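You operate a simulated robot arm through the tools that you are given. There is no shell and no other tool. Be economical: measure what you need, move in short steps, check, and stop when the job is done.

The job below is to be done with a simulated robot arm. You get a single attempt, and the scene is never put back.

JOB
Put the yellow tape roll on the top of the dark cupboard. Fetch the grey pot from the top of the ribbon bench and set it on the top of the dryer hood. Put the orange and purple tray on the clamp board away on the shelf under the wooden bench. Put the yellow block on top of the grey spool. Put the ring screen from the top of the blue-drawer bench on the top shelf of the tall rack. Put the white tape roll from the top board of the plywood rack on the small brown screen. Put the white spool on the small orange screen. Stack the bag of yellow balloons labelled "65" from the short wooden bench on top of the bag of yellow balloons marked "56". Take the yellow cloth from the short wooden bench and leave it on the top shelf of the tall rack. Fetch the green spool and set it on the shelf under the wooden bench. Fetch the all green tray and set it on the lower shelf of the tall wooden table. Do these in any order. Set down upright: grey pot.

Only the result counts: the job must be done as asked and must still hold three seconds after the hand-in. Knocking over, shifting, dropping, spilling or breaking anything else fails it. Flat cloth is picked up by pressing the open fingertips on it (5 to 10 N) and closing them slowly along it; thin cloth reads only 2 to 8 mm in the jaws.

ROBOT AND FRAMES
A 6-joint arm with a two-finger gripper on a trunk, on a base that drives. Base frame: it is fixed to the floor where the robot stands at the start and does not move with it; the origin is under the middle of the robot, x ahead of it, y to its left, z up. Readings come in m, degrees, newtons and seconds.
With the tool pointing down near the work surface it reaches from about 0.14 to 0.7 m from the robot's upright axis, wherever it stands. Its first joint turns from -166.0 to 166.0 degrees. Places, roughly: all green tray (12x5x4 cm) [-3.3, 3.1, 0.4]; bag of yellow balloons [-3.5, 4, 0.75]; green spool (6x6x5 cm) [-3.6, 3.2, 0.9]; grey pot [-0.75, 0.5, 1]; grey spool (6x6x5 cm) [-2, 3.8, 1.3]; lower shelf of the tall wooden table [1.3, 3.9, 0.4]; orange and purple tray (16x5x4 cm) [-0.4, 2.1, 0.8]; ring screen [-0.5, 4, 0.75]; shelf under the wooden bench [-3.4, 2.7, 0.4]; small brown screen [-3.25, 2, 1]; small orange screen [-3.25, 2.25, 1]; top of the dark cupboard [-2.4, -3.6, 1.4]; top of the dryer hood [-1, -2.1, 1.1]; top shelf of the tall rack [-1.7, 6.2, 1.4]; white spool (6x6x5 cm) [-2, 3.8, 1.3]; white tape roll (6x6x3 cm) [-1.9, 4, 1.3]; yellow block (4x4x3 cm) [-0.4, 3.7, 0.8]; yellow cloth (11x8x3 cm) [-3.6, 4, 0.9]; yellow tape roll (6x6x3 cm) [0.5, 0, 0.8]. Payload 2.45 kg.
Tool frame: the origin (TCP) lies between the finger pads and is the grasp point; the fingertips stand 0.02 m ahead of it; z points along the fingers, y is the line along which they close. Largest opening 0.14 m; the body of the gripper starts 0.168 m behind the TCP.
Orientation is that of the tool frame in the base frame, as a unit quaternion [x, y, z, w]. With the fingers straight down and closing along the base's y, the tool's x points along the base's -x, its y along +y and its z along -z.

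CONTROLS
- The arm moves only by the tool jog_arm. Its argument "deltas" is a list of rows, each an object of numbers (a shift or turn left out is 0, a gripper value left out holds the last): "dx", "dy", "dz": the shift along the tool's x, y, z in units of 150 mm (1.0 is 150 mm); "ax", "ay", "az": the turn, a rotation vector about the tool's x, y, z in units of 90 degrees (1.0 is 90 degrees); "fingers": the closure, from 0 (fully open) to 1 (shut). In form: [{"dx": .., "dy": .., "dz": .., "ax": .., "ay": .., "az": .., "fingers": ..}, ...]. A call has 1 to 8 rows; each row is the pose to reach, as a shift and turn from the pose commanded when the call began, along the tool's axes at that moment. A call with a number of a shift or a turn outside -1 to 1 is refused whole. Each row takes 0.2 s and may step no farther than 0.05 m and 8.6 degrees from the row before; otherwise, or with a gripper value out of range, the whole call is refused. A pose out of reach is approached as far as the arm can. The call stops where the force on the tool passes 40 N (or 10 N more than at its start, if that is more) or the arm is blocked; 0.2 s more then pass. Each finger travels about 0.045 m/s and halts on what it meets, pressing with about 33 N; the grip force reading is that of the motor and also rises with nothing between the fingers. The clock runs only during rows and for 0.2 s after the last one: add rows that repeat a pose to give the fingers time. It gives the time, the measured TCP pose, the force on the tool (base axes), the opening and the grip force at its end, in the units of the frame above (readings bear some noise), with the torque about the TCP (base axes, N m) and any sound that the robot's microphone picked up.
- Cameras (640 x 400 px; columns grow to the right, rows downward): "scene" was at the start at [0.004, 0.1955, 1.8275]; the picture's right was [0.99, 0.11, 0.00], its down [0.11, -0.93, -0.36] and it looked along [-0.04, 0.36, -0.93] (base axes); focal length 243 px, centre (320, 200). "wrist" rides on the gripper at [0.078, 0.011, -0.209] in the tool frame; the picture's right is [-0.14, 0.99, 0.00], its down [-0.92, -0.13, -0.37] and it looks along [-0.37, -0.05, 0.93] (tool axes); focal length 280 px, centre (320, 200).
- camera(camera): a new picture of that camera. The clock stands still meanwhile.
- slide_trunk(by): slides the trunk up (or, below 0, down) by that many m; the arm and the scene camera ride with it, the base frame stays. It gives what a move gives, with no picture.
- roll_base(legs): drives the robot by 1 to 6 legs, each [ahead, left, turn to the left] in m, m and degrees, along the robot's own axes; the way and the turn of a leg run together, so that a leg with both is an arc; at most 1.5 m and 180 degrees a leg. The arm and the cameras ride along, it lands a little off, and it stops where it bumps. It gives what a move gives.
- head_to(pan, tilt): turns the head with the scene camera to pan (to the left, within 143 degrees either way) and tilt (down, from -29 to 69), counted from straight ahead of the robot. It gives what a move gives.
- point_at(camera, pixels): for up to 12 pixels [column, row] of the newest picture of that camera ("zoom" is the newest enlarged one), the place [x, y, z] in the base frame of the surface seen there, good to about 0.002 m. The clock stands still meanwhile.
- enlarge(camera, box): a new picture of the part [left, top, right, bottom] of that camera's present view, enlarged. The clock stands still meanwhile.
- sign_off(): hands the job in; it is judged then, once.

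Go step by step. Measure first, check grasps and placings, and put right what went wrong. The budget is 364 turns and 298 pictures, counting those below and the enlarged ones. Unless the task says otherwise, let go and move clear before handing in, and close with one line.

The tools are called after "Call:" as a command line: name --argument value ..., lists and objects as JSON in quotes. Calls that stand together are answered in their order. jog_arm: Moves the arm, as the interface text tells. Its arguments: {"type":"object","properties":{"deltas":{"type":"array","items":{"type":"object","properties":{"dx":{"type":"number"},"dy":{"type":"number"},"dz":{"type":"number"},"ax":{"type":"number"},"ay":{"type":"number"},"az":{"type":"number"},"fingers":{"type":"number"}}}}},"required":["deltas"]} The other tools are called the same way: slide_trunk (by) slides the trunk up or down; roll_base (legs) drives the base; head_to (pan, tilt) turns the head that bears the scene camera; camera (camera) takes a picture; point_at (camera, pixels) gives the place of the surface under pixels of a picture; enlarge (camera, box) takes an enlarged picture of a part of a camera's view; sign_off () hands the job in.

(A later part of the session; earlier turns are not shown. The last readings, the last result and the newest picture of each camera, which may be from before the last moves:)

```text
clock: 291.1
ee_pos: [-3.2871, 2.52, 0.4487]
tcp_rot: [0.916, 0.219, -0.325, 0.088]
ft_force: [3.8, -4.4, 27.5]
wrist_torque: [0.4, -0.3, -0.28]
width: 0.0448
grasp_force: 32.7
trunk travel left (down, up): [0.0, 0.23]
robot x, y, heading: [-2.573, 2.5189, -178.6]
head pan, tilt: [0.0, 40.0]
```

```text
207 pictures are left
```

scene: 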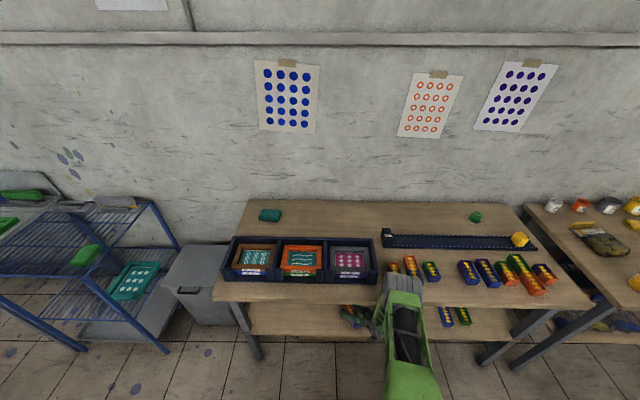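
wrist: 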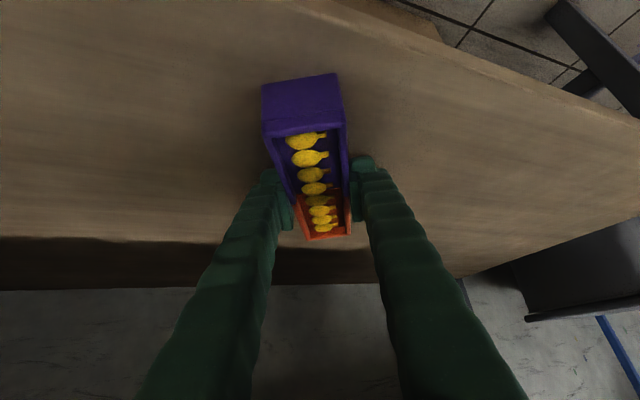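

Touching down (27 N). Release and lift the fingers straight up a little, then back out.

Call:
jog_arm --deltas '[{"dx": -0.008, "dz": -0.01}, {"dx": -0.008, "dz": -0.01, "fingers": 0.6}, {"dx": -0.008, "dz": -0.01, "fingers": 0.5}, {"dx": -0.008, "dz": -0.01, "fingers": 0.4}, {"dx": -0.008, "dz": -0.01, "fingers": 0.4}]'

Call:
jog_arm --deltas '[{"dx": -0.06, "dz": -0.09}, {"dx": -0.13, "dz": -0.18}, {"dx": -0.2, "dz": -0.26}, {"dx": -0.26, "dz": -0.33}]'

Call:
roll_base --legs '[[-0.35, 0, 0]]'

Call:
camera --camera "wrist"

```text
clock: 292.3
ee_pos: [-3.2853, 2.5205, 0.4478]
tcp_rot: [0.916, 0.22, -0.323, 0.09]
ft_force: [-0.7, 0.5, 0.4]
wrist_torque: [-0.03, 0.0, 0.03]
width: 0.0841
grasp_force: 0.1
trunk travel left (down, up): [0.0, 0.23]
robot x, y, heading: [-2.5671, 2.5168, -178.6]
head pan, tilt: [0.0, 40.0]
```

```text
clock: 293.3
ee_pos: [-3.2764, 2.5228, 0.5051]
tcp_rot: [0.919, 0.217, -0.315, 0.096]
ft_force: [-0.1, -0.3, 0.9]
wrist_torque: [-0.04, 0.01, -0.03]
width: 0.0838
grasp_force: 0.0
trunk travel left (down, up): [0.0, 0.23]
robot x, y, heading: [-2.5679, 2.515, -178.4]
head pan, tilt: [0.0, 40.0]
```

```text
clock: 295.6
ee_pos: [-2.9409, 2.5309, 0.5121]
tcp_rot: [0.917, 0.219, -0.32, 0.092]
ft_force: [0.7, -0.8, -0.4]
wrist_torque: [-0.01, -0.02, 0.01]
width: 0.0837
grasp_force: 0.0
trunk travel left (down, up): [0.0, 0.23]
robot x, y, heading: [-2.2261, 2.5251, -178.3]
head pan, tilt: [0.0, 40.0]
```

```text
206 pictures are left
```

wrist: 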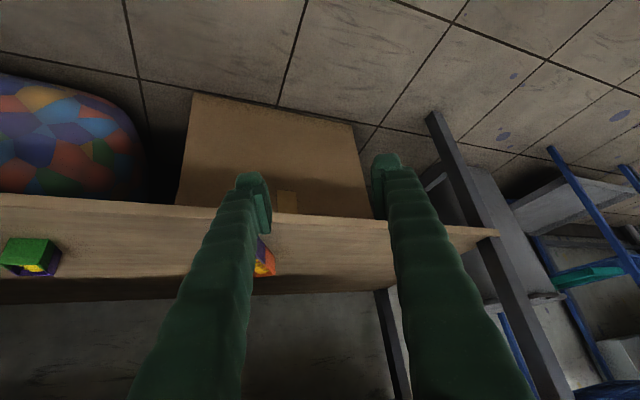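

The tray is placed. Next the green spool, visible on the bench top; zoom and measure.

Call:
head_to --pan -20 --tilt 35

Call:
camera --camera "scene"

Call:
enlarge --camera "scene" --box '[180, 140, 420, 290]'

```text
clock: 296.4
ee_pos: [-2.9402, 2.5301, 0.5113]
tcp_rot: [0.917, 0.22, -0.32, 0.094]
ft_force: [0.1, -0.3, 0.0]
wrist_torque: [0.0, -0.01, -0.03]
width: 0.084
grasp_force: 0.0
trunk travel left (down, up): [0.0, 0.23]
robot x, y, heading: [-2.2276, 2.5266, -178.6]
head pan, tilt: [-20.0, 35.0]
```

```text
205 pictures are left
```

scene: 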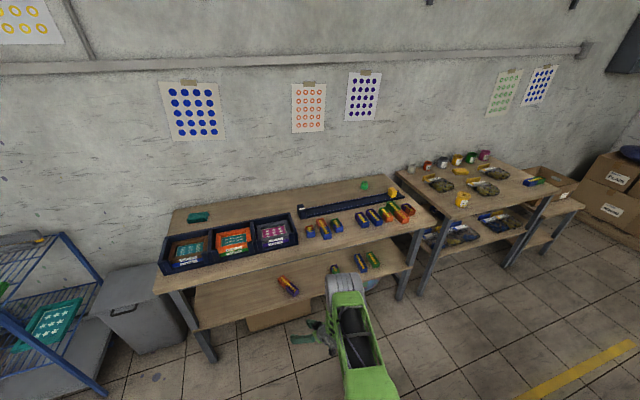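

```text
2.67 times, centred on (300, 215) of scene
```

zoom: 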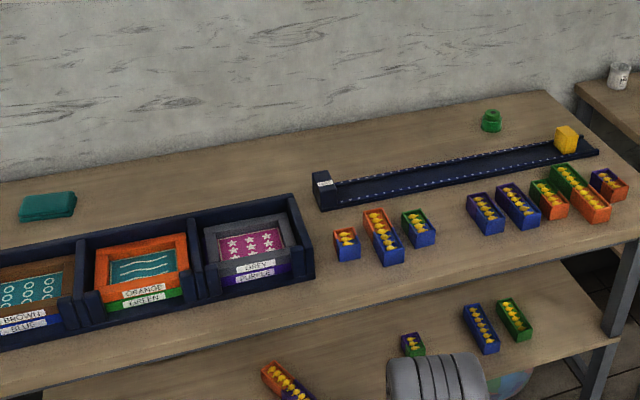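

Call:
point_at --camera "zoom" --pixels '[[490, 113], [483, 122], [499, 122], [490, 130], [500, 145], [445, 185], [510, 315], [140, 265], [30, 290], [240, 240], [285, 378], [480, 330]]'

```text
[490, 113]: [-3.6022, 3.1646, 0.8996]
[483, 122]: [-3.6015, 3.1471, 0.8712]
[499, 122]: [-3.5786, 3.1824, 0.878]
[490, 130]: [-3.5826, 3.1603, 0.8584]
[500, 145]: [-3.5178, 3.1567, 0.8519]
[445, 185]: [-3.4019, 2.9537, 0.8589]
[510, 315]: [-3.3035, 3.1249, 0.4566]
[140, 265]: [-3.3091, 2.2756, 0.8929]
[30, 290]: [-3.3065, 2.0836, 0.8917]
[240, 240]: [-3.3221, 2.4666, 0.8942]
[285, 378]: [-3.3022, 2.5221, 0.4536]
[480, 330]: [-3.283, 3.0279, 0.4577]
```

Spool centre ≈(-3.607,3.165), z 0.852–0.90. Raise the trunk and arm, straighten the tool's yaw, then drive to it.

Call:
slide_trunk --by 0.2

Call:
jog_arm --deltas '[{"dx": -0.15, "dz": -0.19, "ax": 0.053, "ay": -0.003, "az": 0.058}, {"dx": -0.3, "dz": -0.38, "ax": 0.106, "ay": -0.005, "az": 0.115}, {"dx": -0.46, "dz": -0.57, "ax": 0.158, "ay": -0.008, "az": 0.173}, {"dx": -0.63, "dz": -0.78, "ax": 0.211, "ay": -0.01, "az": 0.23}, {"dx": -0.63, "dz": -0.78, "ax": 0.211, "ay": -0.01, "az": 0.23}]'

Call:
jog_arm --deltas '[{"dx": -0.16, "dz": -0.2}, {"dx": -0.33, "dz": -0.4}, {"dx": -0.5, "dz": -0.6}]'

```text
clock: 298.6
ee_pos: [-2.9407, 2.531, 0.709]
tcp_rot: [0.917, 0.22, -0.32, 0.093]
ft_force: [0.3, -0.2, -0.3]
wrist_torque: [0.0, 0.01, 0.01]
width: 0.0839
grasp_force: 0.1
trunk travel left (down, up): [-0.2, 0.03]
robot x, y, heading: [-2.2196, 2.5305, -178.2]
head pan, tilt: [-20.0, 35.0]
```

```text
clock: 299.8
ee_pos: [-2.9561, 2.5592, 0.8558]
tcp_rot: [0.944, 0.012, -0.328, 0.04]
ft_force: [0.1, -0.9, -0.5]
wrist_torque: [0.07, 0.0, -0.03]
width: 0.0843
grasp_force: 0.1
out of reach, approached as far as the arm can: row 1, 2, 3, 4, 5
trunk travel left (down, up): [-0.2, 0.03]
robot x, y, heading: [-2.2253, 2.5287, -178.3]
head pan, tilt: [-20.0, 35.0]
```

```text
clock: 300.6
ee_pos: [-2.9586, 2.5664, 0.972]
tcp_rot: [0.944, 0.011, -0.328, 0.039]
ft_force: [0.8, 0.0, -0.6]
wrist_torque: [0.0, 0.02, 0.02]
width: 0.084
grasp_force: 0.2
trunk travel left (down, up): [-0.2, 0.03]
robot x, y, heading: [-2.2234, 2.5289, -178.2]
head pan, tilt: [-20.0, 35.0]
```

Call:
jog_arm --deltas '[{"ax": 0.017, "az": -0.013, "dx": -0.06, "dz": -0.08}, {"ax": 0.033, "az": -0.026, "dx": -0.12, "dz": -0.15}, {"ax": 0.033, "az": -0.026, "dx": -0.12, "dz": -0.15}]'

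Call:
roll_base --legs '[[0, -0.56, 0], [0.54, 0, 0]]'

Call:
camera --camera "wrist"

```text
clock: 301.4
ee_pos: [-2.9641, 2.57, 1.0048]
tcp_rot: [0.945, 0.02, -0.326, 0.015]
ft_force: [-0.6, 0.4, 0.1]
wrist_torque: [0.03, 0.0, -0.05]
width: 0.0838
grasp_force: 0.1
out of reach, approached as far as the arm can: row 2, 3
trunk travel left (down, up): [-0.2, 0.03]
robot x, y, heading: [-2.2251, 2.5252, -178.4]
head pan, tilt: [-20.0, 35.0]
```

```text
clock: 309.5
ee_pos: [-3.5189, 3.1146, 1.0032]
tcp_rot: [0.945, 0.021, -0.325, 0.016]
ft_force: [-0.3, 0.9, -0.2]
wrist_torque: [-0.02, 0.01, 0.0]
width: 0.0839
grasp_force: 0.1
trunk travel left (down, up): [-0.2, 0.03]
robot x, y, heading: [-2.7798, 3.0728, -178.2]
head pan, tilt: [-20.0, 35.0]
```

```text
203 pictures are left
```

wrist: 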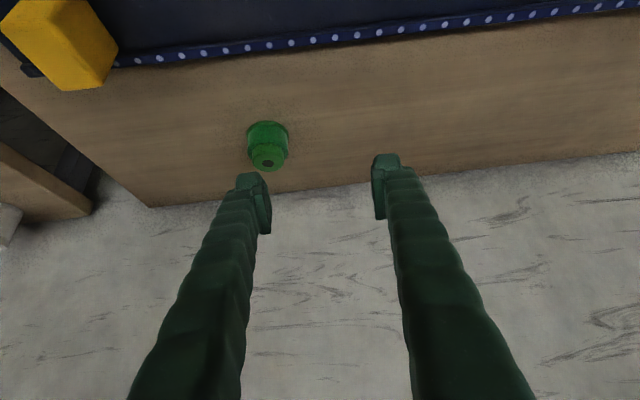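

Call:
point_at --camera "wrist" --pixels '[[267, 163], [248, 135], [287, 135], [267, 124], [267, 145], [330, 130]]'

```text
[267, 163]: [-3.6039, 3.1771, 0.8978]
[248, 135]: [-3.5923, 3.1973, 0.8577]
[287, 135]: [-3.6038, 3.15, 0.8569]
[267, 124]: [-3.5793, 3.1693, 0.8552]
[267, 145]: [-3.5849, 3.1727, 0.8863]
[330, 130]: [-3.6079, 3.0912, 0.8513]
```

Spool centre ≈(-3.605,3.174). Align sideways, then advance along the tool axis.

Call:
jog_arm --deltas '[{"dx": 0.02, "dy": -0.25}, {"dx": 0.045, "dy": -0.435}, {"dx": 0.045, "dy": -0.435, "dz": 0.3}, {"dx": 0.045, "dy": -0.435, "dz": 0.6}, {"dx": 0.045, "dy": -0.435, "dz": 0.85}, {"dx": 0.045, "dy": -0.435, "dz": 0.965}]'

Call:
camera --camera "wrist"

```text
clock: 310.9
ee_pos: [-3.6058, 3.1752, 0.8847]
tcp_rot: [0.945, 0.02, -0.326, 0.016]
ft_force: [0.5, 0.3, 0.0]
wrist_torque: [0.0, 0.02, -0.02]
width: 0.0839
grasp_force: 0.1
trunk travel left (down, up): [-0.2, 0.03]
robot x, y, heading: [-2.7789, 3.0762, -178.4]
head pan, tilt: [-20.0, 35.0]
```

```text
202 pictures are left
```

wrist: 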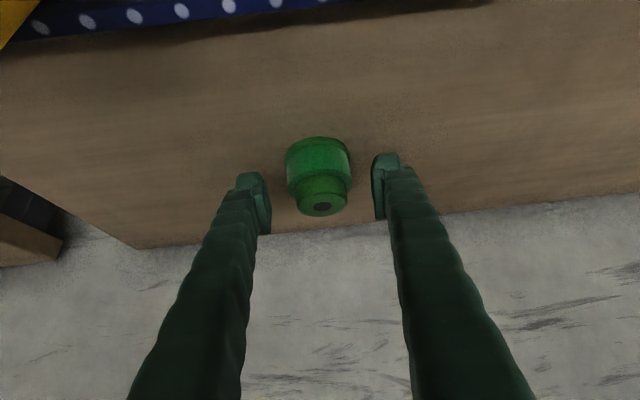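

Good. Close and lift.

Call:
jog_arm --deltas '[{"fingers": 0.5}, {"fingers": 0.6}, {"fingers": 0.75}, {"fingers": 0.75}, {"fingers": 0.75}, {"fingers": 0.75}]'

Call:
jog_arm --deltas '[{"dx": -0.13, "dz": -0.16}, {"dx": -0.26, "dz": -0.33}, {"dx": -0.4, "dz": -0.51}]'

Call:
camera --camera "wrist"

```text
clock: 312.3
ee_pos: [-3.6064, 3.1757, 0.8849]
tcp_rot: [0.945, 0.021, -0.327, 0.016]
ft_force: [-0.3, 0.8, 0.8]
wrist_torque: [0.02, -0.01, 0.0]
width: 0.0363
grasp_force: 33.0
trunk travel left (down, up): [-0.2, 0.03]
robot x, y, heading: [-2.778, 3.0755, -178.5]
head pan, tilt: [-20.0, 35.0]
```

```text
clock: 313.1
ee_pos: [-3.6052, 3.1764, 0.9822]
tcp_rot: [0.945, 0.021, -0.325, 0.016]
ft_force: [-0.6, 0.9, -0.2]
wrist_torque: [0.01, 0.04, -0.04]
width: 0.036
grasp_force: 32.4
trunk travel left (down, up): [-0.2, 0.03]
robot x, y, heading: [-2.7765, 3.0743, -178.3]
head pan, tilt: [-20.0, 35.0]
```

```text
201 pictures are left
```

wrist: 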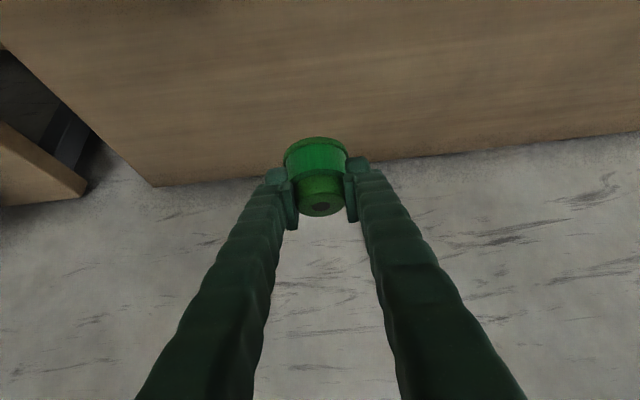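

Held (0.036 on its narrow part). Back out, slide left along the bench, and lower for the shelf.

Call:
roll_base --legs '[[-0.56, 0, 0], [0, 0.9, 0]]'

Call:
slide_trunk --by -0.2

Call:
jog_arm --deltas '[{"dx": 0.13, "dz": 0.16}, {"dx": 0.26, "dz": 0.33}, {"dx": 0.4, "dz": 0.51}, {"dx": 0.5, "dz": 0.64}, {"dx": 0.62, "dz": 0.79}]'

Call:
jog_arm --deltas '[{"dx": 0.13, "dz": 0.16}, {"dx": 0.26, "dz": 0.33}, {"dx": 0.4, "dz": 0.51}, {"dx": 0.55, "dz": 0.7}]'

Call:
camera --camera "wrist"

```text
clock: 321.8
ee_pos: [-3.029, 2.5063, 0.9808]
tcp_rot: [0.945, 0.025, -0.326, 0.018]
ft_force: [0.0, 0.3, -0.7]
wrist_torque: [-0.08, 0.01, 0.07]
width: 0.0363
grasp_force: 32.8
trunk travel left (down, up): [-0.2, 0.03]
robot x, y, heading: [-2.1992, 2.4086, -177.9]
head pan, tilt: [-20.0, 35.0]
stopped in leg 2: the robot was blocked; the commanded pose is now the measured one
```

```text
clock: 324.0
ee_pos: [-3.0293, 2.5053, 0.7811]
tcp_rot: [0.945, 0.025, -0.326, 0.018]
ft_force: [0.2, 0.9, 0.2]
wrist_torque: [0.01, 0.0, -0.01]
width: 0.036
grasp_force: 33.2
trunk travel left (down, up): [0.0, 0.23]
robot x, y, heading: [-2.2022, 2.4107, -177.8]
head pan, tilt: [-20.0, 35.0]
```

```text
clock: 325.2
ee_pos: [-3.0281, 2.5014, 0.6296]
tcp_rot: [0.945, 0.026, -0.326, 0.018]
ft_force: [0.1, -0.2, -0.4]
wrist_torque: [0.02, 0.0, 0.0]
width: 0.036
grasp_force: 32.9
trunk travel left (down, up): [0.0, 0.23]
robot x, y, heading: [-2.2025, 2.4117, -178.0]
head pan, tilt: [-20.0, 35.0]
```

```text
clock: 326.2
ee_pos: [-3.0301, 2.4993, 0.4967]
tcp_rot: [0.945, 0.026, -0.326, 0.017]
ft_force: [0.3, -0.6, -0.3]
wrist_torque: [0.01, -0.05, 0.01]
width: 0.0361
grasp_force: 33.5
trunk travel left (down, up): [0.0, 0.23]
robot x, y, heading: [-2.2014, 2.4067, -177.8]
head pan, tilt: [-20.0, 35.0]
```

```text
200 pictures are left
```

wrist: 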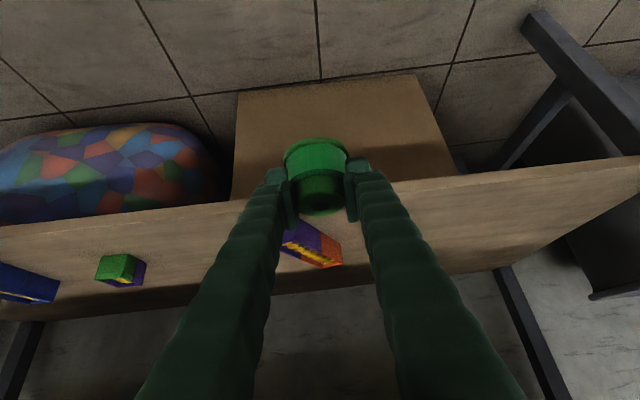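

The base touched the bin table on the left move. I'll shift away, raise the spool a bit, go forward, then slide left.

Call:
roll_base --legs '[[0, -0.04, 0]]'

Call:
jog_arm --deltas '[{"dx": -0.12, "dz": -0.155}, {"dx": -0.25, "dz": -0.315}]'

Call:
roll_base --legs '[[0.21, 0, 0], [0, 0.29, 0]]'

Call:
camera --camera "wrist"

Call:
head_to --pan 143 --tilt 45

Call:
camera --camera "scene"

```text
clock: 327.2
ee_pos: [-3.0297, 2.5406, 0.4966]
tcp_rot: [0.945, 0.026, -0.326, 0.018]
ft_force: [-0.5, 0.0, -0.7]
wrist_torque: [-0.01, 0.02, 0.01]
width: 0.036
grasp_force: 33.2
trunk travel left (down, up): [0.0, 0.23]
robot x, y, heading: [-2.2002, 2.4482, -177.9]
head pan, tilt: [-20.0, 35.0]
```

```text
clock: 327.8
ee_pos: [-3.0304, 2.5403, 0.5582]
tcp_rot: [0.945, 0.026, -0.326, 0.019]
ft_force: [1.2, -0.3, -0.3]
wrist_torque: [0.02, 0.04, -0.02]
width: 0.036
grasp_force: 33.1
trunk travel left (down, up): [0.0, 0.23]
robot x, y, heading: [-2.1983, 2.4514, -177.9]
head pan, tilt: [-20.0, 35.0]
```

```text
clock: 332.2
ee_pos: [-3.2291, 2.2414, 0.5578]
tcp_rot: [0.945, 0.025, -0.326, 0.018]
ft_force: [0.0, -0.4, 0.5]
wrist_torque: [0.01, 0.03, 0.03]
width: 0.0359
grasp_force: 32.9
trunk travel left (down, up): [0.0, 0.23]
robot x, y, heading: [-2.3971, 2.1519, -178.1]
head pan, tilt: [-20.0, 35.0]
```

```text
199 pictures are left
```

wrist: 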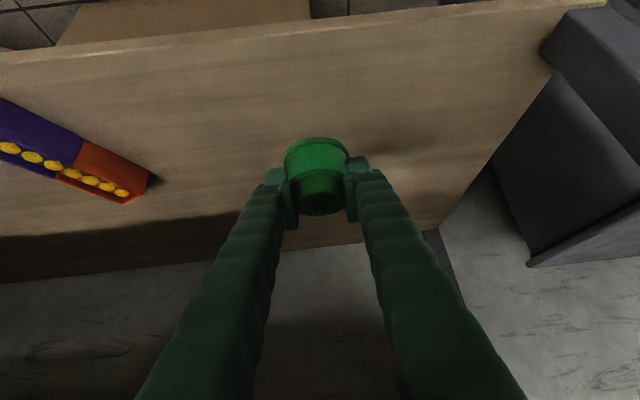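

```text
clock: 334.7
ee_pos: [-3.2268, 2.2427, 0.5566]
tcp_rot: [0.945, 0.026, -0.327, 0.017]
ft_force: [-0.1, 0.1, -1.2]
wrist_torque: [0.03, -0.01, 0.02]
width: 0.0362
grasp_force: 33.0
trunk travel left (down, up): [0.0, 0.23]
robot x, y, heading: [-2.3968, 2.1541, -177.8]
head pan, tilt: [143.0, 45.0]
```

```text
198 pictures are left
```

scene: 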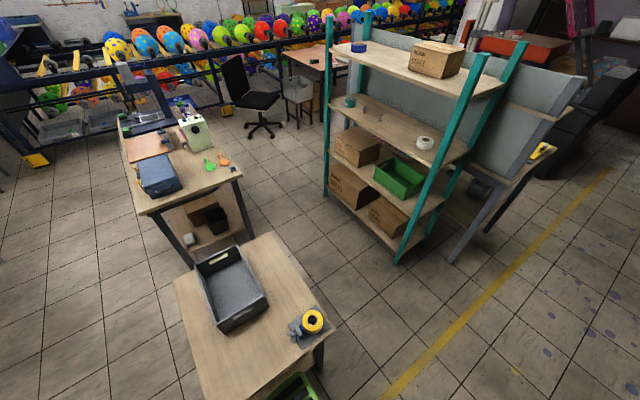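

All fine. Move in 6 cm more and lower the spool onto the shelf.

Call:
roll_base --legs '[[0.06, 0, 0]]'

Call:
jog_arm --deltas '[{"dx": 0.12, "dz": 0.155}, {"dx": 0.25, "dz": 0.315}, {"dx": 0.38, "dz": 0.485}, {"dx": 0.41, "dz": 0.525}, {"dx": 0.425, "dz": 0.545}]'

Call:
camera --camera "wrist"

```text
clock: 335.7
ee_pos: [-3.2863, 2.2393, 0.5575]
tcp_rot: [0.945, 0.025, -0.325, 0.017]
ft_force: [0.0, -0.9, 0.3]
wrist_torque: [0.01, 0.01, 0.02]
width: 0.0366
grasp_force: 13.9
trunk travel left (down, up): [0.0, 0.23]
robot x, y, heading: [-2.4574, 2.1503, -177.4]
head pan, tilt: [143.0, 45.0]
```

```text
clock: 336.9
ee_pos: [-3.2886, 2.239, 0.4555]
tcp_rot: [0.944, 0.027, -0.327, 0.018]
ft_force: [3.2, 0.3, 10.1]
wrist_torque: [0.25, -0.12, -0.06]
width: 0.0358
grasp_force: 33.6
trunk travel left (down, up): [0.0, 0.23]
robot x, y, heading: [-2.4569, 2.1489, -177.9]
head pan, tilt: [143.0, 45.0]
```

```text
197 pictures are left
```

wrist: 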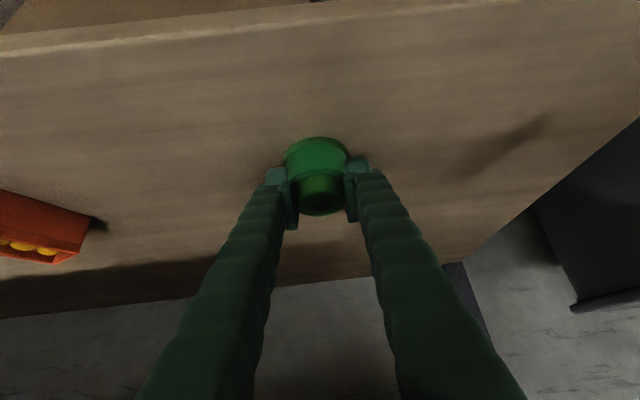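

Call:
jog_arm --deltas '[{"fingers": 0.65}, {"fingers": 0.55}, {"fingers": 0.42}, {"fingers": 0.42}, {"fingers": 0.42}]'

Call:
jog_arm --deltas '[{"dx": -0.02, "dz": -0.2}, {"dx": -0.04, "dz": -0.4}, {"dx": -0.1, "dz": -0.6}]'

Call:
roll_base --legs '[[-0.15, 0, 0]]'

Call:
camera --camera "wrist"

```text
clock: 338.1
ee_pos: [-3.2865, 2.2388, 0.4535]
tcp_rot: [0.945, 0.026, -0.327, 0.017]
ft_force: [-0.5, 0.3, 1.1]
wrist_torque: [-0.02, 0.01, 0.0]
width: 0.081
grasp_force: 0.0
trunk travel left (down, up): [0.0, 0.23]
robot x, y, heading: [-2.4601, 2.1485, -177.7]
head pan, tilt: [143.0, 45.0]
```

```text
clock: 338.9
ee_pos: [-3.2439, 2.242, 0.5341]
tcp_rot: [0.945, 0.026, -0.326, 0.018]
ft_force: [0.3, 0.2, 0.4]
wrist_torque: [0.0, 0.03, 0.0]
width: 0.0811
grasp_force: 0.0
trunk travel left (down, up): [0.0, 0.23]
robot x, y, heading: [-2.461, 2.1507, -177.9]
head pan, tilt: [143.0, 45.0]
```

```text
clock: 340.0
ee_pos: [-3.1687, 2.2515, 0.5314]
tcp_rot: [0.946, 0.024, -0.323, 0.018]
ft_force: [0.0, -0.1, 0.6]
wrist_torque: [0.0, -0.01, -0.02]
width: 0.081
grasp_force: 0.0
trunk travel left (down, up): [0.0, 0.23]
robot x, y, heading: [-2.3854, 2.1562, -178.3]
head pan, tilt: [143.0, 45.0]
stopped in leg 1: the robot was blocked; the commanded pose is now the measured one
```

```text
196 pictures are left
```

wrist: 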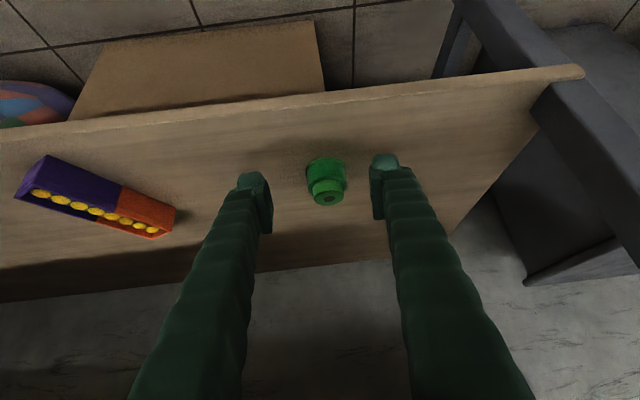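

Green spool sits upright on the shelf. Next, the all-green tray on the same shelf at y≈3.12; slide over and look.

Call:
roll_base --legs '[[0.03, 0, 0], [0, -0.32, 0], [-0.12, 0, 0], [0, -0.55, 0]]'

Call:
camera --camera "wrist"

```text
clock: 349.6
ee_pos: [-3.1075, 3.1226, 0.5302]
tcp_rot: [0.946, 0.023, -0.323, 0.017]
ft_force: [0.4, 1.1, -0.1]
wrist_torque: [0.0, -0.05, -0.03]
width: 0.0811
grasp_force: 0.1
trunk travel left (down, up): [0.0, 0.23]
robot x, y, heading: [-2.3276, 3.0284, -178.3]
head pan, tilt: [143.0, 45.0]
```

```text
195 pictures are left
```

wrist: 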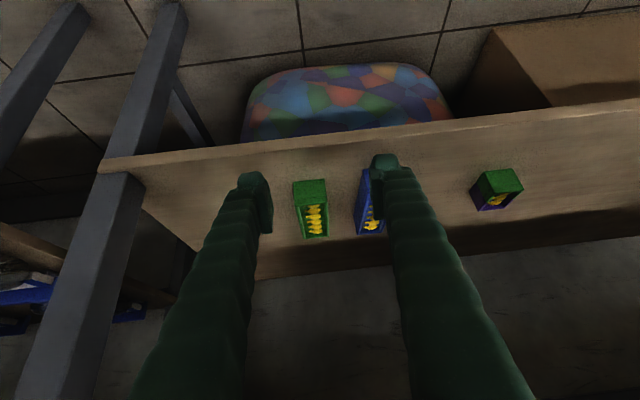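

Call:
enlarge --camera "wrist" --box '[240, 140, 420, 260]'

Call:
point_at --camera "wrist" --pixels '[[295, 184], [324, 181], [306, 237], [327, 235], [296, 205], [360, 175], [358, 230], [310, 181], [340, 190], [230, 170], [310, 150]]'

```text
3.33 times, centred on (330, 200) of wrist
```

zoom: 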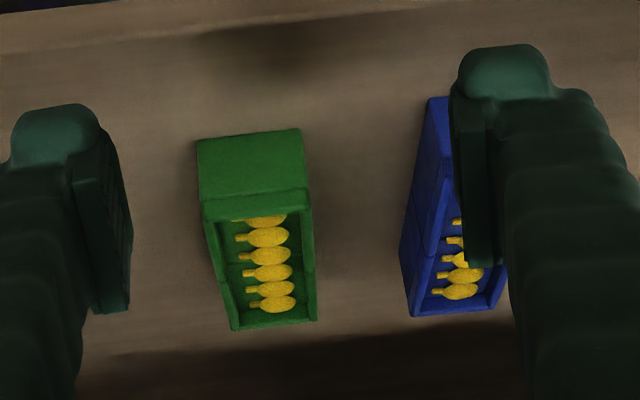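

```text
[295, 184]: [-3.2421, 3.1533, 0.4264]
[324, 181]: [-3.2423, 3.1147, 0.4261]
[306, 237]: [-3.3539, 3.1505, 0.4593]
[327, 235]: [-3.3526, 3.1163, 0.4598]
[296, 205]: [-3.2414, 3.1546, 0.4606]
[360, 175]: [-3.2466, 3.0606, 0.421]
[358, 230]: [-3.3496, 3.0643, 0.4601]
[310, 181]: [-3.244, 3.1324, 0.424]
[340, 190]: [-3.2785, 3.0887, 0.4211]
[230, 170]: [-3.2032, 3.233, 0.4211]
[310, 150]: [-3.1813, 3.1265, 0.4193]
```

Green tray: centre (-3.298,3.134), 4 cm wide, along x. Align yaw and y, narrow to 0.07, drive in, then lower.

Call:
jog_arm --deltas '[{"dy": -0.06, "ax": 0.015, "az": 0.02, "fingers": 0.5}, {"dy": -0.113, "ax": 0.03, "az": 0.039, "fingers": 0.5}, {"dy": -0.113, "ax": 0.03, "az": 0.039, "fingers": 0.5}]'

Call:
roll_base --legs '[[0.187, 0, 0]]'

Call:
camera --camera "wrist"

```text
clock: 350.4
ee_pos: [-3.1094, 3.1405, 0.5295]
tcp_rot: [0.946, -0.014, -0.323, 0.006]
ft_force: [-0.3, -0.7, -1.0]
wrist_torque: [-0.03, -0.03, 0.04]
width: 0.0697
grasp_force: 0.0
trunk travel left (down, up): [0.0, 0.23]
robot x, y, heading: [-2.3247, 3.0291, -178.3]
head pan, tilt: [143.0, 45.0]
```

```text
clock: 351.9
ee_pos: [-3.2952, 3.134, 0.53]
tcp_rot: [0.947, -0.013, -0.322, 0.006]
ft_force: [-0.2, 0.0, -0.3]
wrist_torque: [0.04, 0.02, 0.0]
width: 0.0701
grasp_force: 0.1
trunk travel left (down, up): [0.0, 0.23]
robot x, y, heading: [-2.5135, 3.0221, -178.3]
head pan, tilt: [143.0, 45.0]
```

```text
193 pictures are left
```

wrist: 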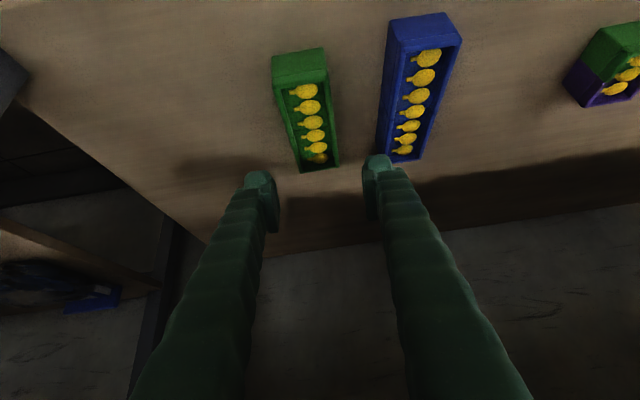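

Exactly above. Lower.

Call:
jog_arm --deltas '[{"dx": 0.11, "dz": 0.14}, {"dx": 0.22, "dz": 0.28}, {"dx": 0.3, "dz": 0.39}, {"dx": 0.322, "dz": 0.42}]'

Call:
camera --camera "wrist"

```text
clock: 352.9
ee_pos: [-3.2953, 3.1319, 0.4513]
tcp_rot: [0.947, -0.014, -0.322, 0.007]
ft_force: [0.1, -0.6, -0.2]
wrist_torque: [0.01, 0.02, -0.04]
width: 0.07
grasp_force: 0.0
trunk travel left (down, up): [0.0, 0.23]
robot x, y, heading: [-2.5121, 3.0228, -178.2]
head pan, tilt: [143.0, 45.0]
```

```text
192 pictures are left
```

wrist: 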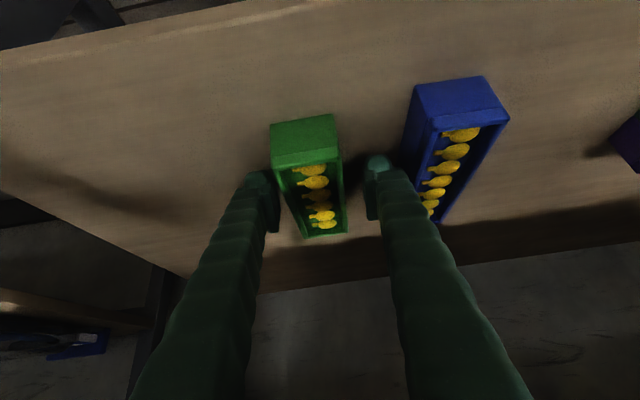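

Call:
jog_arm --deltas '[{"fingers": 0.6}, {"fingers": 0.7}, {"fingers": 0.8}, {"fingers": 0.8}, {"fingers": 0.8}]'

Call:
jog_arm --deltas '[{"dx": -0.1, "dz": -0.13}, {"dx": -0.2, "dz": -0.26}, {"dx": -0.32, "dz": -0.42}]'

Call:
roll_base --legs '[[-0.4, 0, 0]]'

Call:
camera --camera "wrist"

Call:
head_to --pan -60 --tilt 25

Call:
camera --camera "scene"

```text
clock: 354.1
ee_pos: [-3.2955, 3.1324, 0.4502]
tcp_rot: [0.946, -0.013, -0.322, 0.006]
ft_force: [0.8, 0.1, -0.4]
wrist_torque: [0.04, 0.03, -0.04]
width: 0.044
grasp_force: 33.6
trunk travel left (down, up): [0.0, 0.23]
robot x, y, heading: [-2.5148, 3.0209, -178.4]
head pan, tilt: [143.0, 45.0]
```

```text
clock: 354.9
ee_pos: [-3.296, 3.1342, 0.5298]
tcp_rot: [0.947, -0.014, -0.322, 0.006]
ft_force: [-0.2, 0.5, -0.3]
wrist_torque: [0.01, 0.03, -0.01]
width: 0.044
grasp_force: 32.9
trunk travel left (down, up): [0.0, 0.23]
robot x, y, heading: [-2.5112, 3.0203, -178.4]
head pan, tilt: [143.0, 45.0]
```

```text
clock: 357.4
ee_pos: [-2.8933, 3.1503, 0.5311]
tcp_rot: [0.946, -0.018, -0.323, 0.005]
ft_force: [-0.6, 0.0, -1.2]
wrist_torque: [-0.04, 0.0, 0.0]
width: 0.0443
grasp_force: 33.7
trunk travel left (down, up): [0.0, 0.23]
robot x, y, heading: [-2.1118, 3.0329, -178.7]
head pan, tilt: [143.0, 45.0]
```

```text
191 pictures are left
```

wrist: 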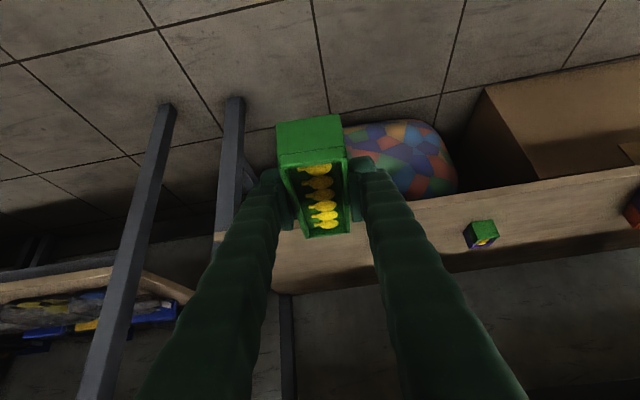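

```text
clock: 360.4
ee_pos: [-2.8944, 3.1504, 0.5307]
tcp_rot: [0.946, -0.016, -0.323, 0.006]
ft_force: [-0.6, -0.1, -1.4]
wrist_torque: [0.02, 0.01, 0.02]
width: 0.0442
grasp_force: 32.8
trunk travel left (down, up): [0.0, 0.23]
robot x, y, heading: [-2.1154, 3.0305, -178.7]
head pan, tilt: [-60.0, 25.0]
```

```text
190 pictures are left
```

scene: 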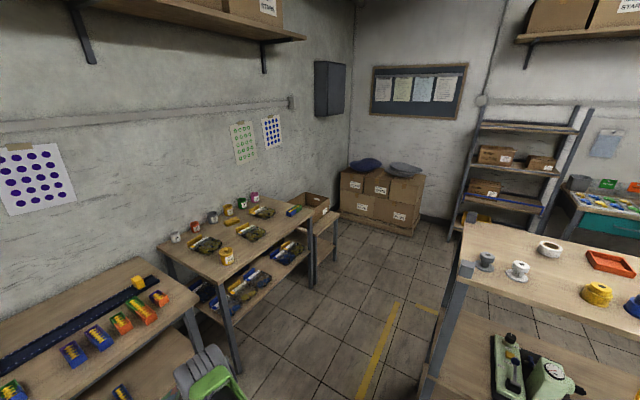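

Tray gripped level. Next: turn left through the free -y side and drive along y≈3.0 to the tall wooden table near (1.3,3.9).

Call:
roll_base --legs '[[0.03, -0.17, 0], [0, 0, 90], [0, 0, 90], [1.2, -0.2, 0], [1.2, 0, 0]]'

Call:
head_to --pan 35 --tilt 30

Call:
camera --camera "scene"

```text
clock: 381.6
ee_pos: [1.0463, 3.0117, 0.5303]
tcp_rot: [0.008, 0.947, 0.009, 0.322]
ft_force: [0.6, 0.1, -1.3]
wrist_torque: [-0.01, 0.02, -0.01]
width: 0.0441
grasp_force: 33.2
trunk travel left (down, up): [0.0, 0.23]
robot x, y, heading: [0.2625, 3.112, 2.6]
head pan, tilt: [-60.0, 25.0]
```

```text
clock: 383.4
ee_pos: [1.0443, 3.0107, 0.5314]
tcp_rot: [0.008, 0.946, 0.009, 0.323]
ft_force: [-0.2, 0.5, -1.4]
wrist_torque: [-0.02, 0.0, 0.01]
width: 0.0443
grasp_force: 32.5
trunk travel left (down, up): [0.0, 0.23]
robot x, y, heading: [0.261, 3.1137, 2.3]
head pan, tilt: [35.0, 30.0]
```

```text
189 pictures are left
```

scene: 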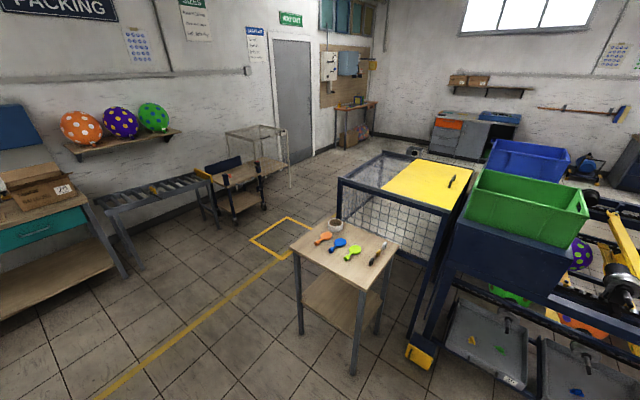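

Call:
point_at --camera "scene" --pixels '[[291, 246], [360, 288], [399, 245], [330, 215], [302, 333], [353, 372], [380, 333], [340, 300], [325, 285], [350, 330], [308, 300]]'

Call:
enlarge --camera "scene" --box '[265, 200, 425, 380]'

```text
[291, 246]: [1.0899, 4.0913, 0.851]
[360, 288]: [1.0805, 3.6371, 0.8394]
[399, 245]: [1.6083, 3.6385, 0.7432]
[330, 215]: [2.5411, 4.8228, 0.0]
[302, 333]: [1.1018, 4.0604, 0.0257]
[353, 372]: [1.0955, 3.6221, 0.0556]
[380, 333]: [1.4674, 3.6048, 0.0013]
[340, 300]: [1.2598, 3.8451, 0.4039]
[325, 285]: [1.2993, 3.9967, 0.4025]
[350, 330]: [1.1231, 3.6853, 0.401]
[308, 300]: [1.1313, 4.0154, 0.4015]
```

```text
2.22 times, centred on (345, 290) of scene
```

zoom: 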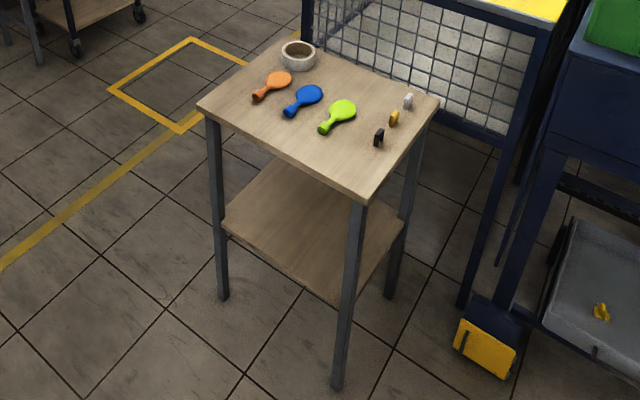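

Table shelf z=0.402, y 3.65–4.05. I'll approach from the -y side (facing +y) at x≈1.12; first go down-y, rotate, then slide right.

Call:
roll_base --legs '[[0.12, -0.45, 0], [0, 0, 87.5], [0, -0.68, 0]]'

Call:
camera --camera "wrist"

Call:
head_to --pan -10 --tilt 45

Call:
camera --camera "scene"

```text
clock: 397.6
ee_pos: [1.2066, 3.4587, 0.5307]
tcp_rot: [-0.652, 0.686, 0.23, 0.226]
ft_force: [-0.5, -1.3, -0.8]
wrist_torque: [-0.01, 0.02, -0.02]
width: 0.0441
grasp_force: 32.7
trunk travel left (down, up): [0.0, 0.23]
robot x, y, heading: [1.0744, 2.6802, 90.5]
head pan, tilt: [35.0, 30.0]
```

```text
187 pictures are left
```

wrist: 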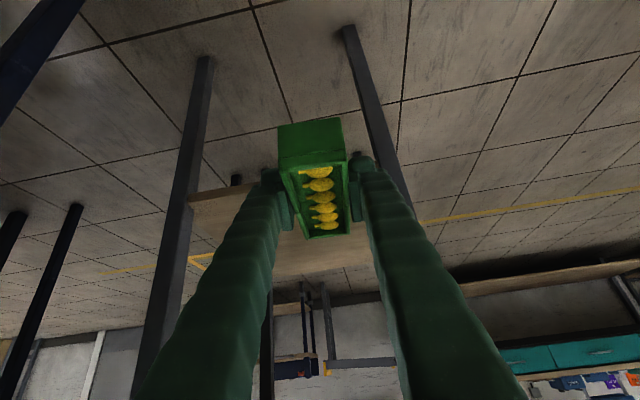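

```text
clock: 398.7
ee_pos: [1.2068, 3.4598, 0.5296]
tcp_rot: [-0.653, 0.686, 0.231, 0.226]
ft_force: [0.3, -0.5, -0.4]
wrist_torque: [-0.02, -0.01, 0.02]
width: 0.0443
grasp_force: 32.6
trunk travel left (down, up): [0.0, 0.23]
robot x, y, heading: [1.0767, 2.6769, 90.7]
head pan, tilt: [-10.0, 45.0]
```

```text
186 pictures are left
```

scene: 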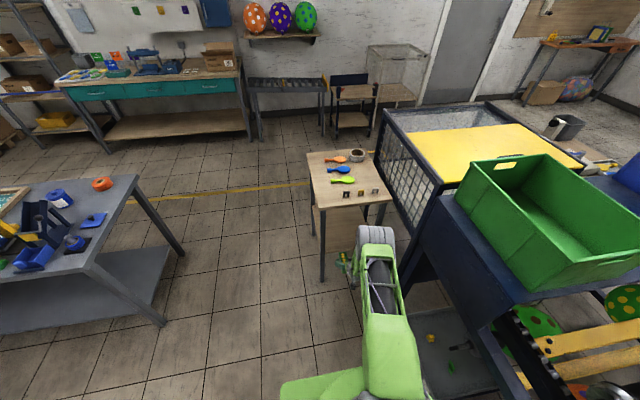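

Shift right 5 cm, then drive in 0.29 m.

Call:
roll_base --legs '[[0, -0.06, 0], [0.29, 0, 0]]'

Call:
camera --camera "wrist"

```text
clock: 401.5
ee_pos: [1.2626, 3.7487, 0.5317]
tcp_rot: [-0.653, 0.686, 0.23, 0.226]
ft_force: [0.1, 0.8, 0.4]
wrist_torque: [-0.05, -0.02, 0.0]
width: 0.0436
grasp_force: 33.3
trunk travel left (down, up): [0.0, 0.23]
robot x, y, heading: [1.1332, 2.9702, 90.6]
head pan, tilt: [-10.0, 45.0]
```

```text
185 pictures are left
```

wrist: 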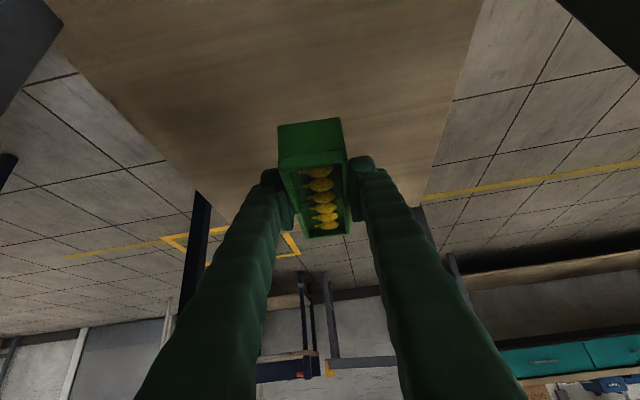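

Over the shelf. Lower 0.1 m to contact and release.

Call:
jog_arm --deltas '[{"dx": 0.13, "dz": 0.17}, {"dx": 0.26, "dz": 0.34}, {"dx": 0.36, "dz": 0.47}, {"dx": 0.39, "dz": 0.507}, {"dx": 0.405, "dz": 0.526}]'

Call:
camera --camera "wrist"

```text
clock: 402.7
ee_pos: [1.2601, 3.7495, 0.4314]
tcp_rot: [-0.653, 0.685, 0.231, 0.226]
ft_force: [-0.4, -1.5, 3.9]
wrist_torque: [0.26, -0.12, -0.02]
width: 0.0444
grasp_force: 32.9
trunk travel left (down, up): [0.0, 0.23]
robot x, y, heading: [1.1357, 2.9708, 90.8]
head pan, tilt: [-10.0, 45.0]
```

```text
184 pictures are left
```

wrist: 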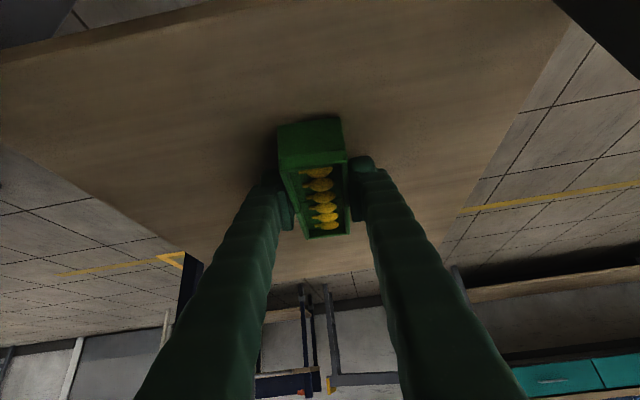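

Call:
jog_arm --deltas '[{"fingers": 0.65}, {"fingers": 0.55}, {"fingers": 0.45}, {"fingers": 0.45}]'

Call:
jog_arm --deltas '[{"dx": -0.1, "dz": -0.13}, {"dx": -0.2, "dz": -0.26}, {"dx": -0.3, "dz": -0.4}]'

Call:
roll_base --legs '[[-0.35, 0, 0]]'

Call:
camera --camera "wrist"

Call:
head_to --pan 40 --tilt 35

Call:
camera --camera "scene"

```text
clock: 403.7
ee_pos: [1.2608, 3.7495, 0.4311]
tcp_rot: [-0.652, 0.685, 0.231, 0.226]
ft_force: [0.5, -1.1, 0.1]
wrist_torque: [-0.01, -0.01, -0.02]
width: 0.077
grasp_force: 0.0
trunk travel left (down, up): [0.0, 0.23]
robot x, y, heading: [1.1345, 2.971, 90.7]
head pan, tilt: [-10.0, 45.0]
```

```text
clock: 404.5
ee_pos: [1.262, 3.7475, 0.5068]
tcp_rot: [-0.652, 0.686, 0.23, 0.226]
ft_force: [-0.3, 0.1, 1.0]
wrist_torque: [0.01, -0.01, 0.01]
width: 0.0769
grasp_force: 0.1
trunk travel left (down, up): [0.0, 0.23]
robot x, y, heading: [1.1341, 2.9677, 90.7]
head pan, tilt: [-10.0, 45.0]
```

```text
clock: 406.8
ee_pos: [1.2663, 3.3926, 0.5067]
tcp_rot: [-0.652, 0.686, 0.23, 0.226]
ft_force: [-0.3, 0.5, -0.3]
wrist_torque: [0.0, 0.01, -0.01]
width: 0.077
grasp_force: 0.1
trunk travel left (down, up): [0.0, 0.23]
robot x, y, heading: [1.139, 2.6124, 90.4]
head pan, tilt: [-10.0, 45.0]
```

```text
183 pictures are left
```

wrist: 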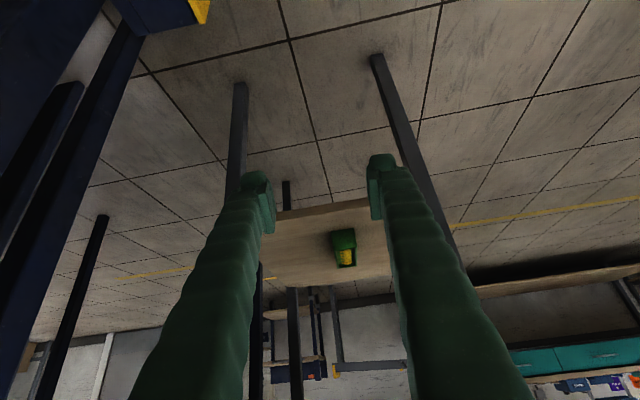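

```text
clock: 407.9
ee_pos: [1.2661, 3.3937, 0.5075]
tcp_rot: [-0.653, 0.686, 0.231, 0.225]
ft_force: [0.6, -0.9, -0.4]
wrist_torque: [0.01, 0.02, -0.01]
width: 0.0773
grasp_force: 0.1
trunk travel left (down, up): [0.0, 0.23]
robot x, y, heading: [1.14, 2.6166, 90.6]
head pan, tilt: [40.0, 35.0]
```

```text
182 pictures are left
```

scene: 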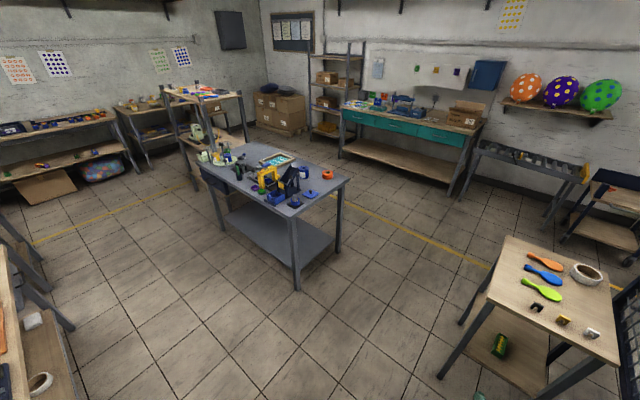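

Tray placed on the lower shelf. Now raise the arm, return the tool to vertical, and go to the blue-drawer bench.

Call:
slide_trunk --by 0.2

Call:
jog_arm --deltas '[{"dx": -0.12, "dz": -0.16, "ay": 0.07}, {"dx": -0.24, "dz": -0.32, "ay": 0.14}, {"dx": -0.36, "dz": -0.48, "ay": 0.21}, {"dx": -0.48, "dz": -0.64, "ay": 0.28}, {"dx": -0.6, "dz": -0.79, "ay": 0.35}, {"dx": -0.6, "dz": -0.79, "ay": 0.42}]'

Call:
jog_arm --deltas '[{"dx": 0.2, "dz": -0.2}, {"dx": 0.4, "dz": -0.4}, {"dx": 0.6, "dz": -0.6}, {"dx": 0.8, "dz": -0.8}, {"dx": 1, "dz": -1}]'

Call:
roll_base --legs '[[0, 1.45, 0], [0.35, 0.1, 0]]'

Call:
head_to --pan 0 --tilt 45

Call:
camera --camera "scene"

```text
clock: 410.1
ee_pos: [1.2659, 3.3924, 0.7067]
tcp_rot: [-0.652, 0.687, 0.23, 0.226]
ft_force: [-0.5, -0.2, 0.5]
wrist_torque: [0.0, -0.03, 0.0]
width: 0.0771
grasp_force: 0.1
trunk travel left (down, up): [-0.2, 0.03]
robot x, y, heading: [1.1366, 2.6157, 90.7]
head pan, tilt: [40.0, 35.0]
```

```text
clock: 411.5
ee_pos: [1.2559, 3.395, 0.8548]
tcp_rot: [-0.677, 0.735, 0.023, -0.021]
ft_force: [7.7, -2.5, 0.2]
wrist_torque: [0.35, 1.23, 0.07]
width: 0.0772
grasp_force: 0.0
out of reach, approached as far as the arm can: row 3, 4
trunk travel left (down, up): [-0.2, 0.03]
robot x, y, heading: [1.138, 2.6125, 90.5]
head pan, tilt: [40.0, 35.0]
```

```text
clock: 412.7
ee_pos: [1.267, 3.2405, 1.0083]
tcp_rot: [-0.691, 0.722, 0.007, -0.008]
ft_force: [0.6, -0.8, -0.5]
wrist_torque: [0.06, -0.02, 0.03]
width: 0.0772
grasp_force: 0.0
trunk travel left (down, up): [-0.2, 0.03]
robot x, y, heading: [1.1386, 2.6126, 90.6]
head pan, tilt: [40.0, 35.0]
```

```text
clock: 427.6
ee_pos: [-0.2994, 3.5713, 1.0062]
tcp_rot: [-0.694, 0.72, 0.007, -0.009]
ft_force: [0.3, 1.1, -0.2]
wrist_torque: [-0.02, -0.04, -0.01]
width: 0.0771
grasp_force: 0.0
trunk travel left (down, up): [-0.2, 0.03]
robot x, y, heading: [-0.4214, 2.9421, 90.5]
head pan, tilt: [40.0, 35.0]
```

```text
clock: 428.6
ee_pos: [-0.2979, 3.5699, 1.0073]
tcp_rot: [-0.694, 0.72, 0.007, -0.008]
ft_force: [0.1, -0.2, 0.0]
wrist_torque: [-0.01, 0.0, 0.03]
width: 0.077
grasp_force: 0.2
trunk travel left (down, up): [-0.2, 0.03]
robot x, y, heading: [-0.4254, 2.9409, 90.8]
head pan, tilt: [0.0, 45.0]
```

```text
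181 pictures are left
```

scene: 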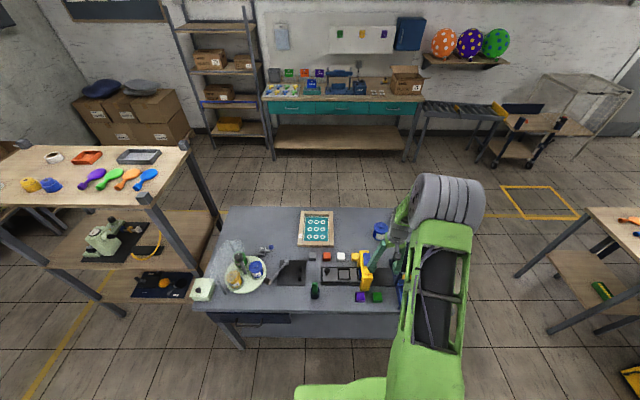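

Call:
enlarge --camera "scene" --box '[190, 200, 430, 310]'

Call:
camera --camera "wrist"

```text
2.67 times, centred on (310, 255) of scene
```

zoom: 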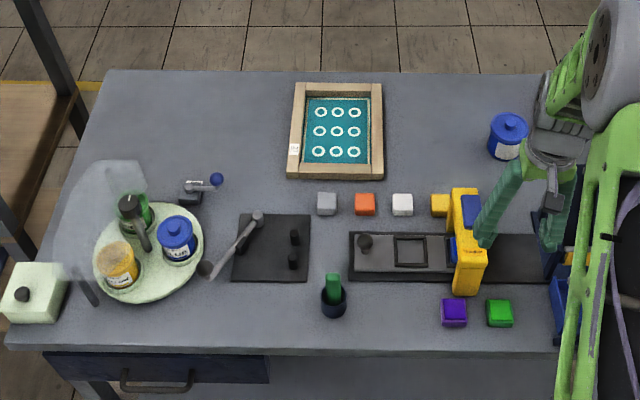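

```text
179 pictures are left
```

wrist: 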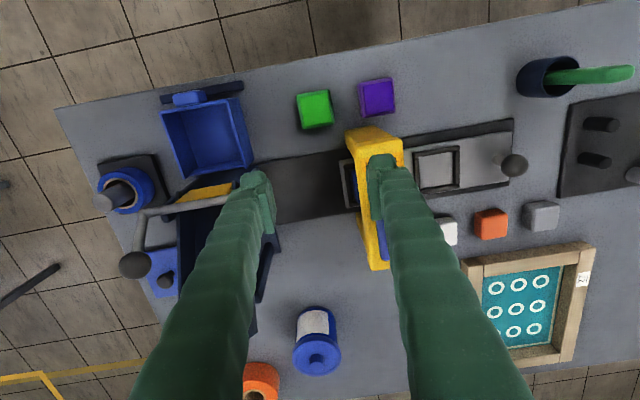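

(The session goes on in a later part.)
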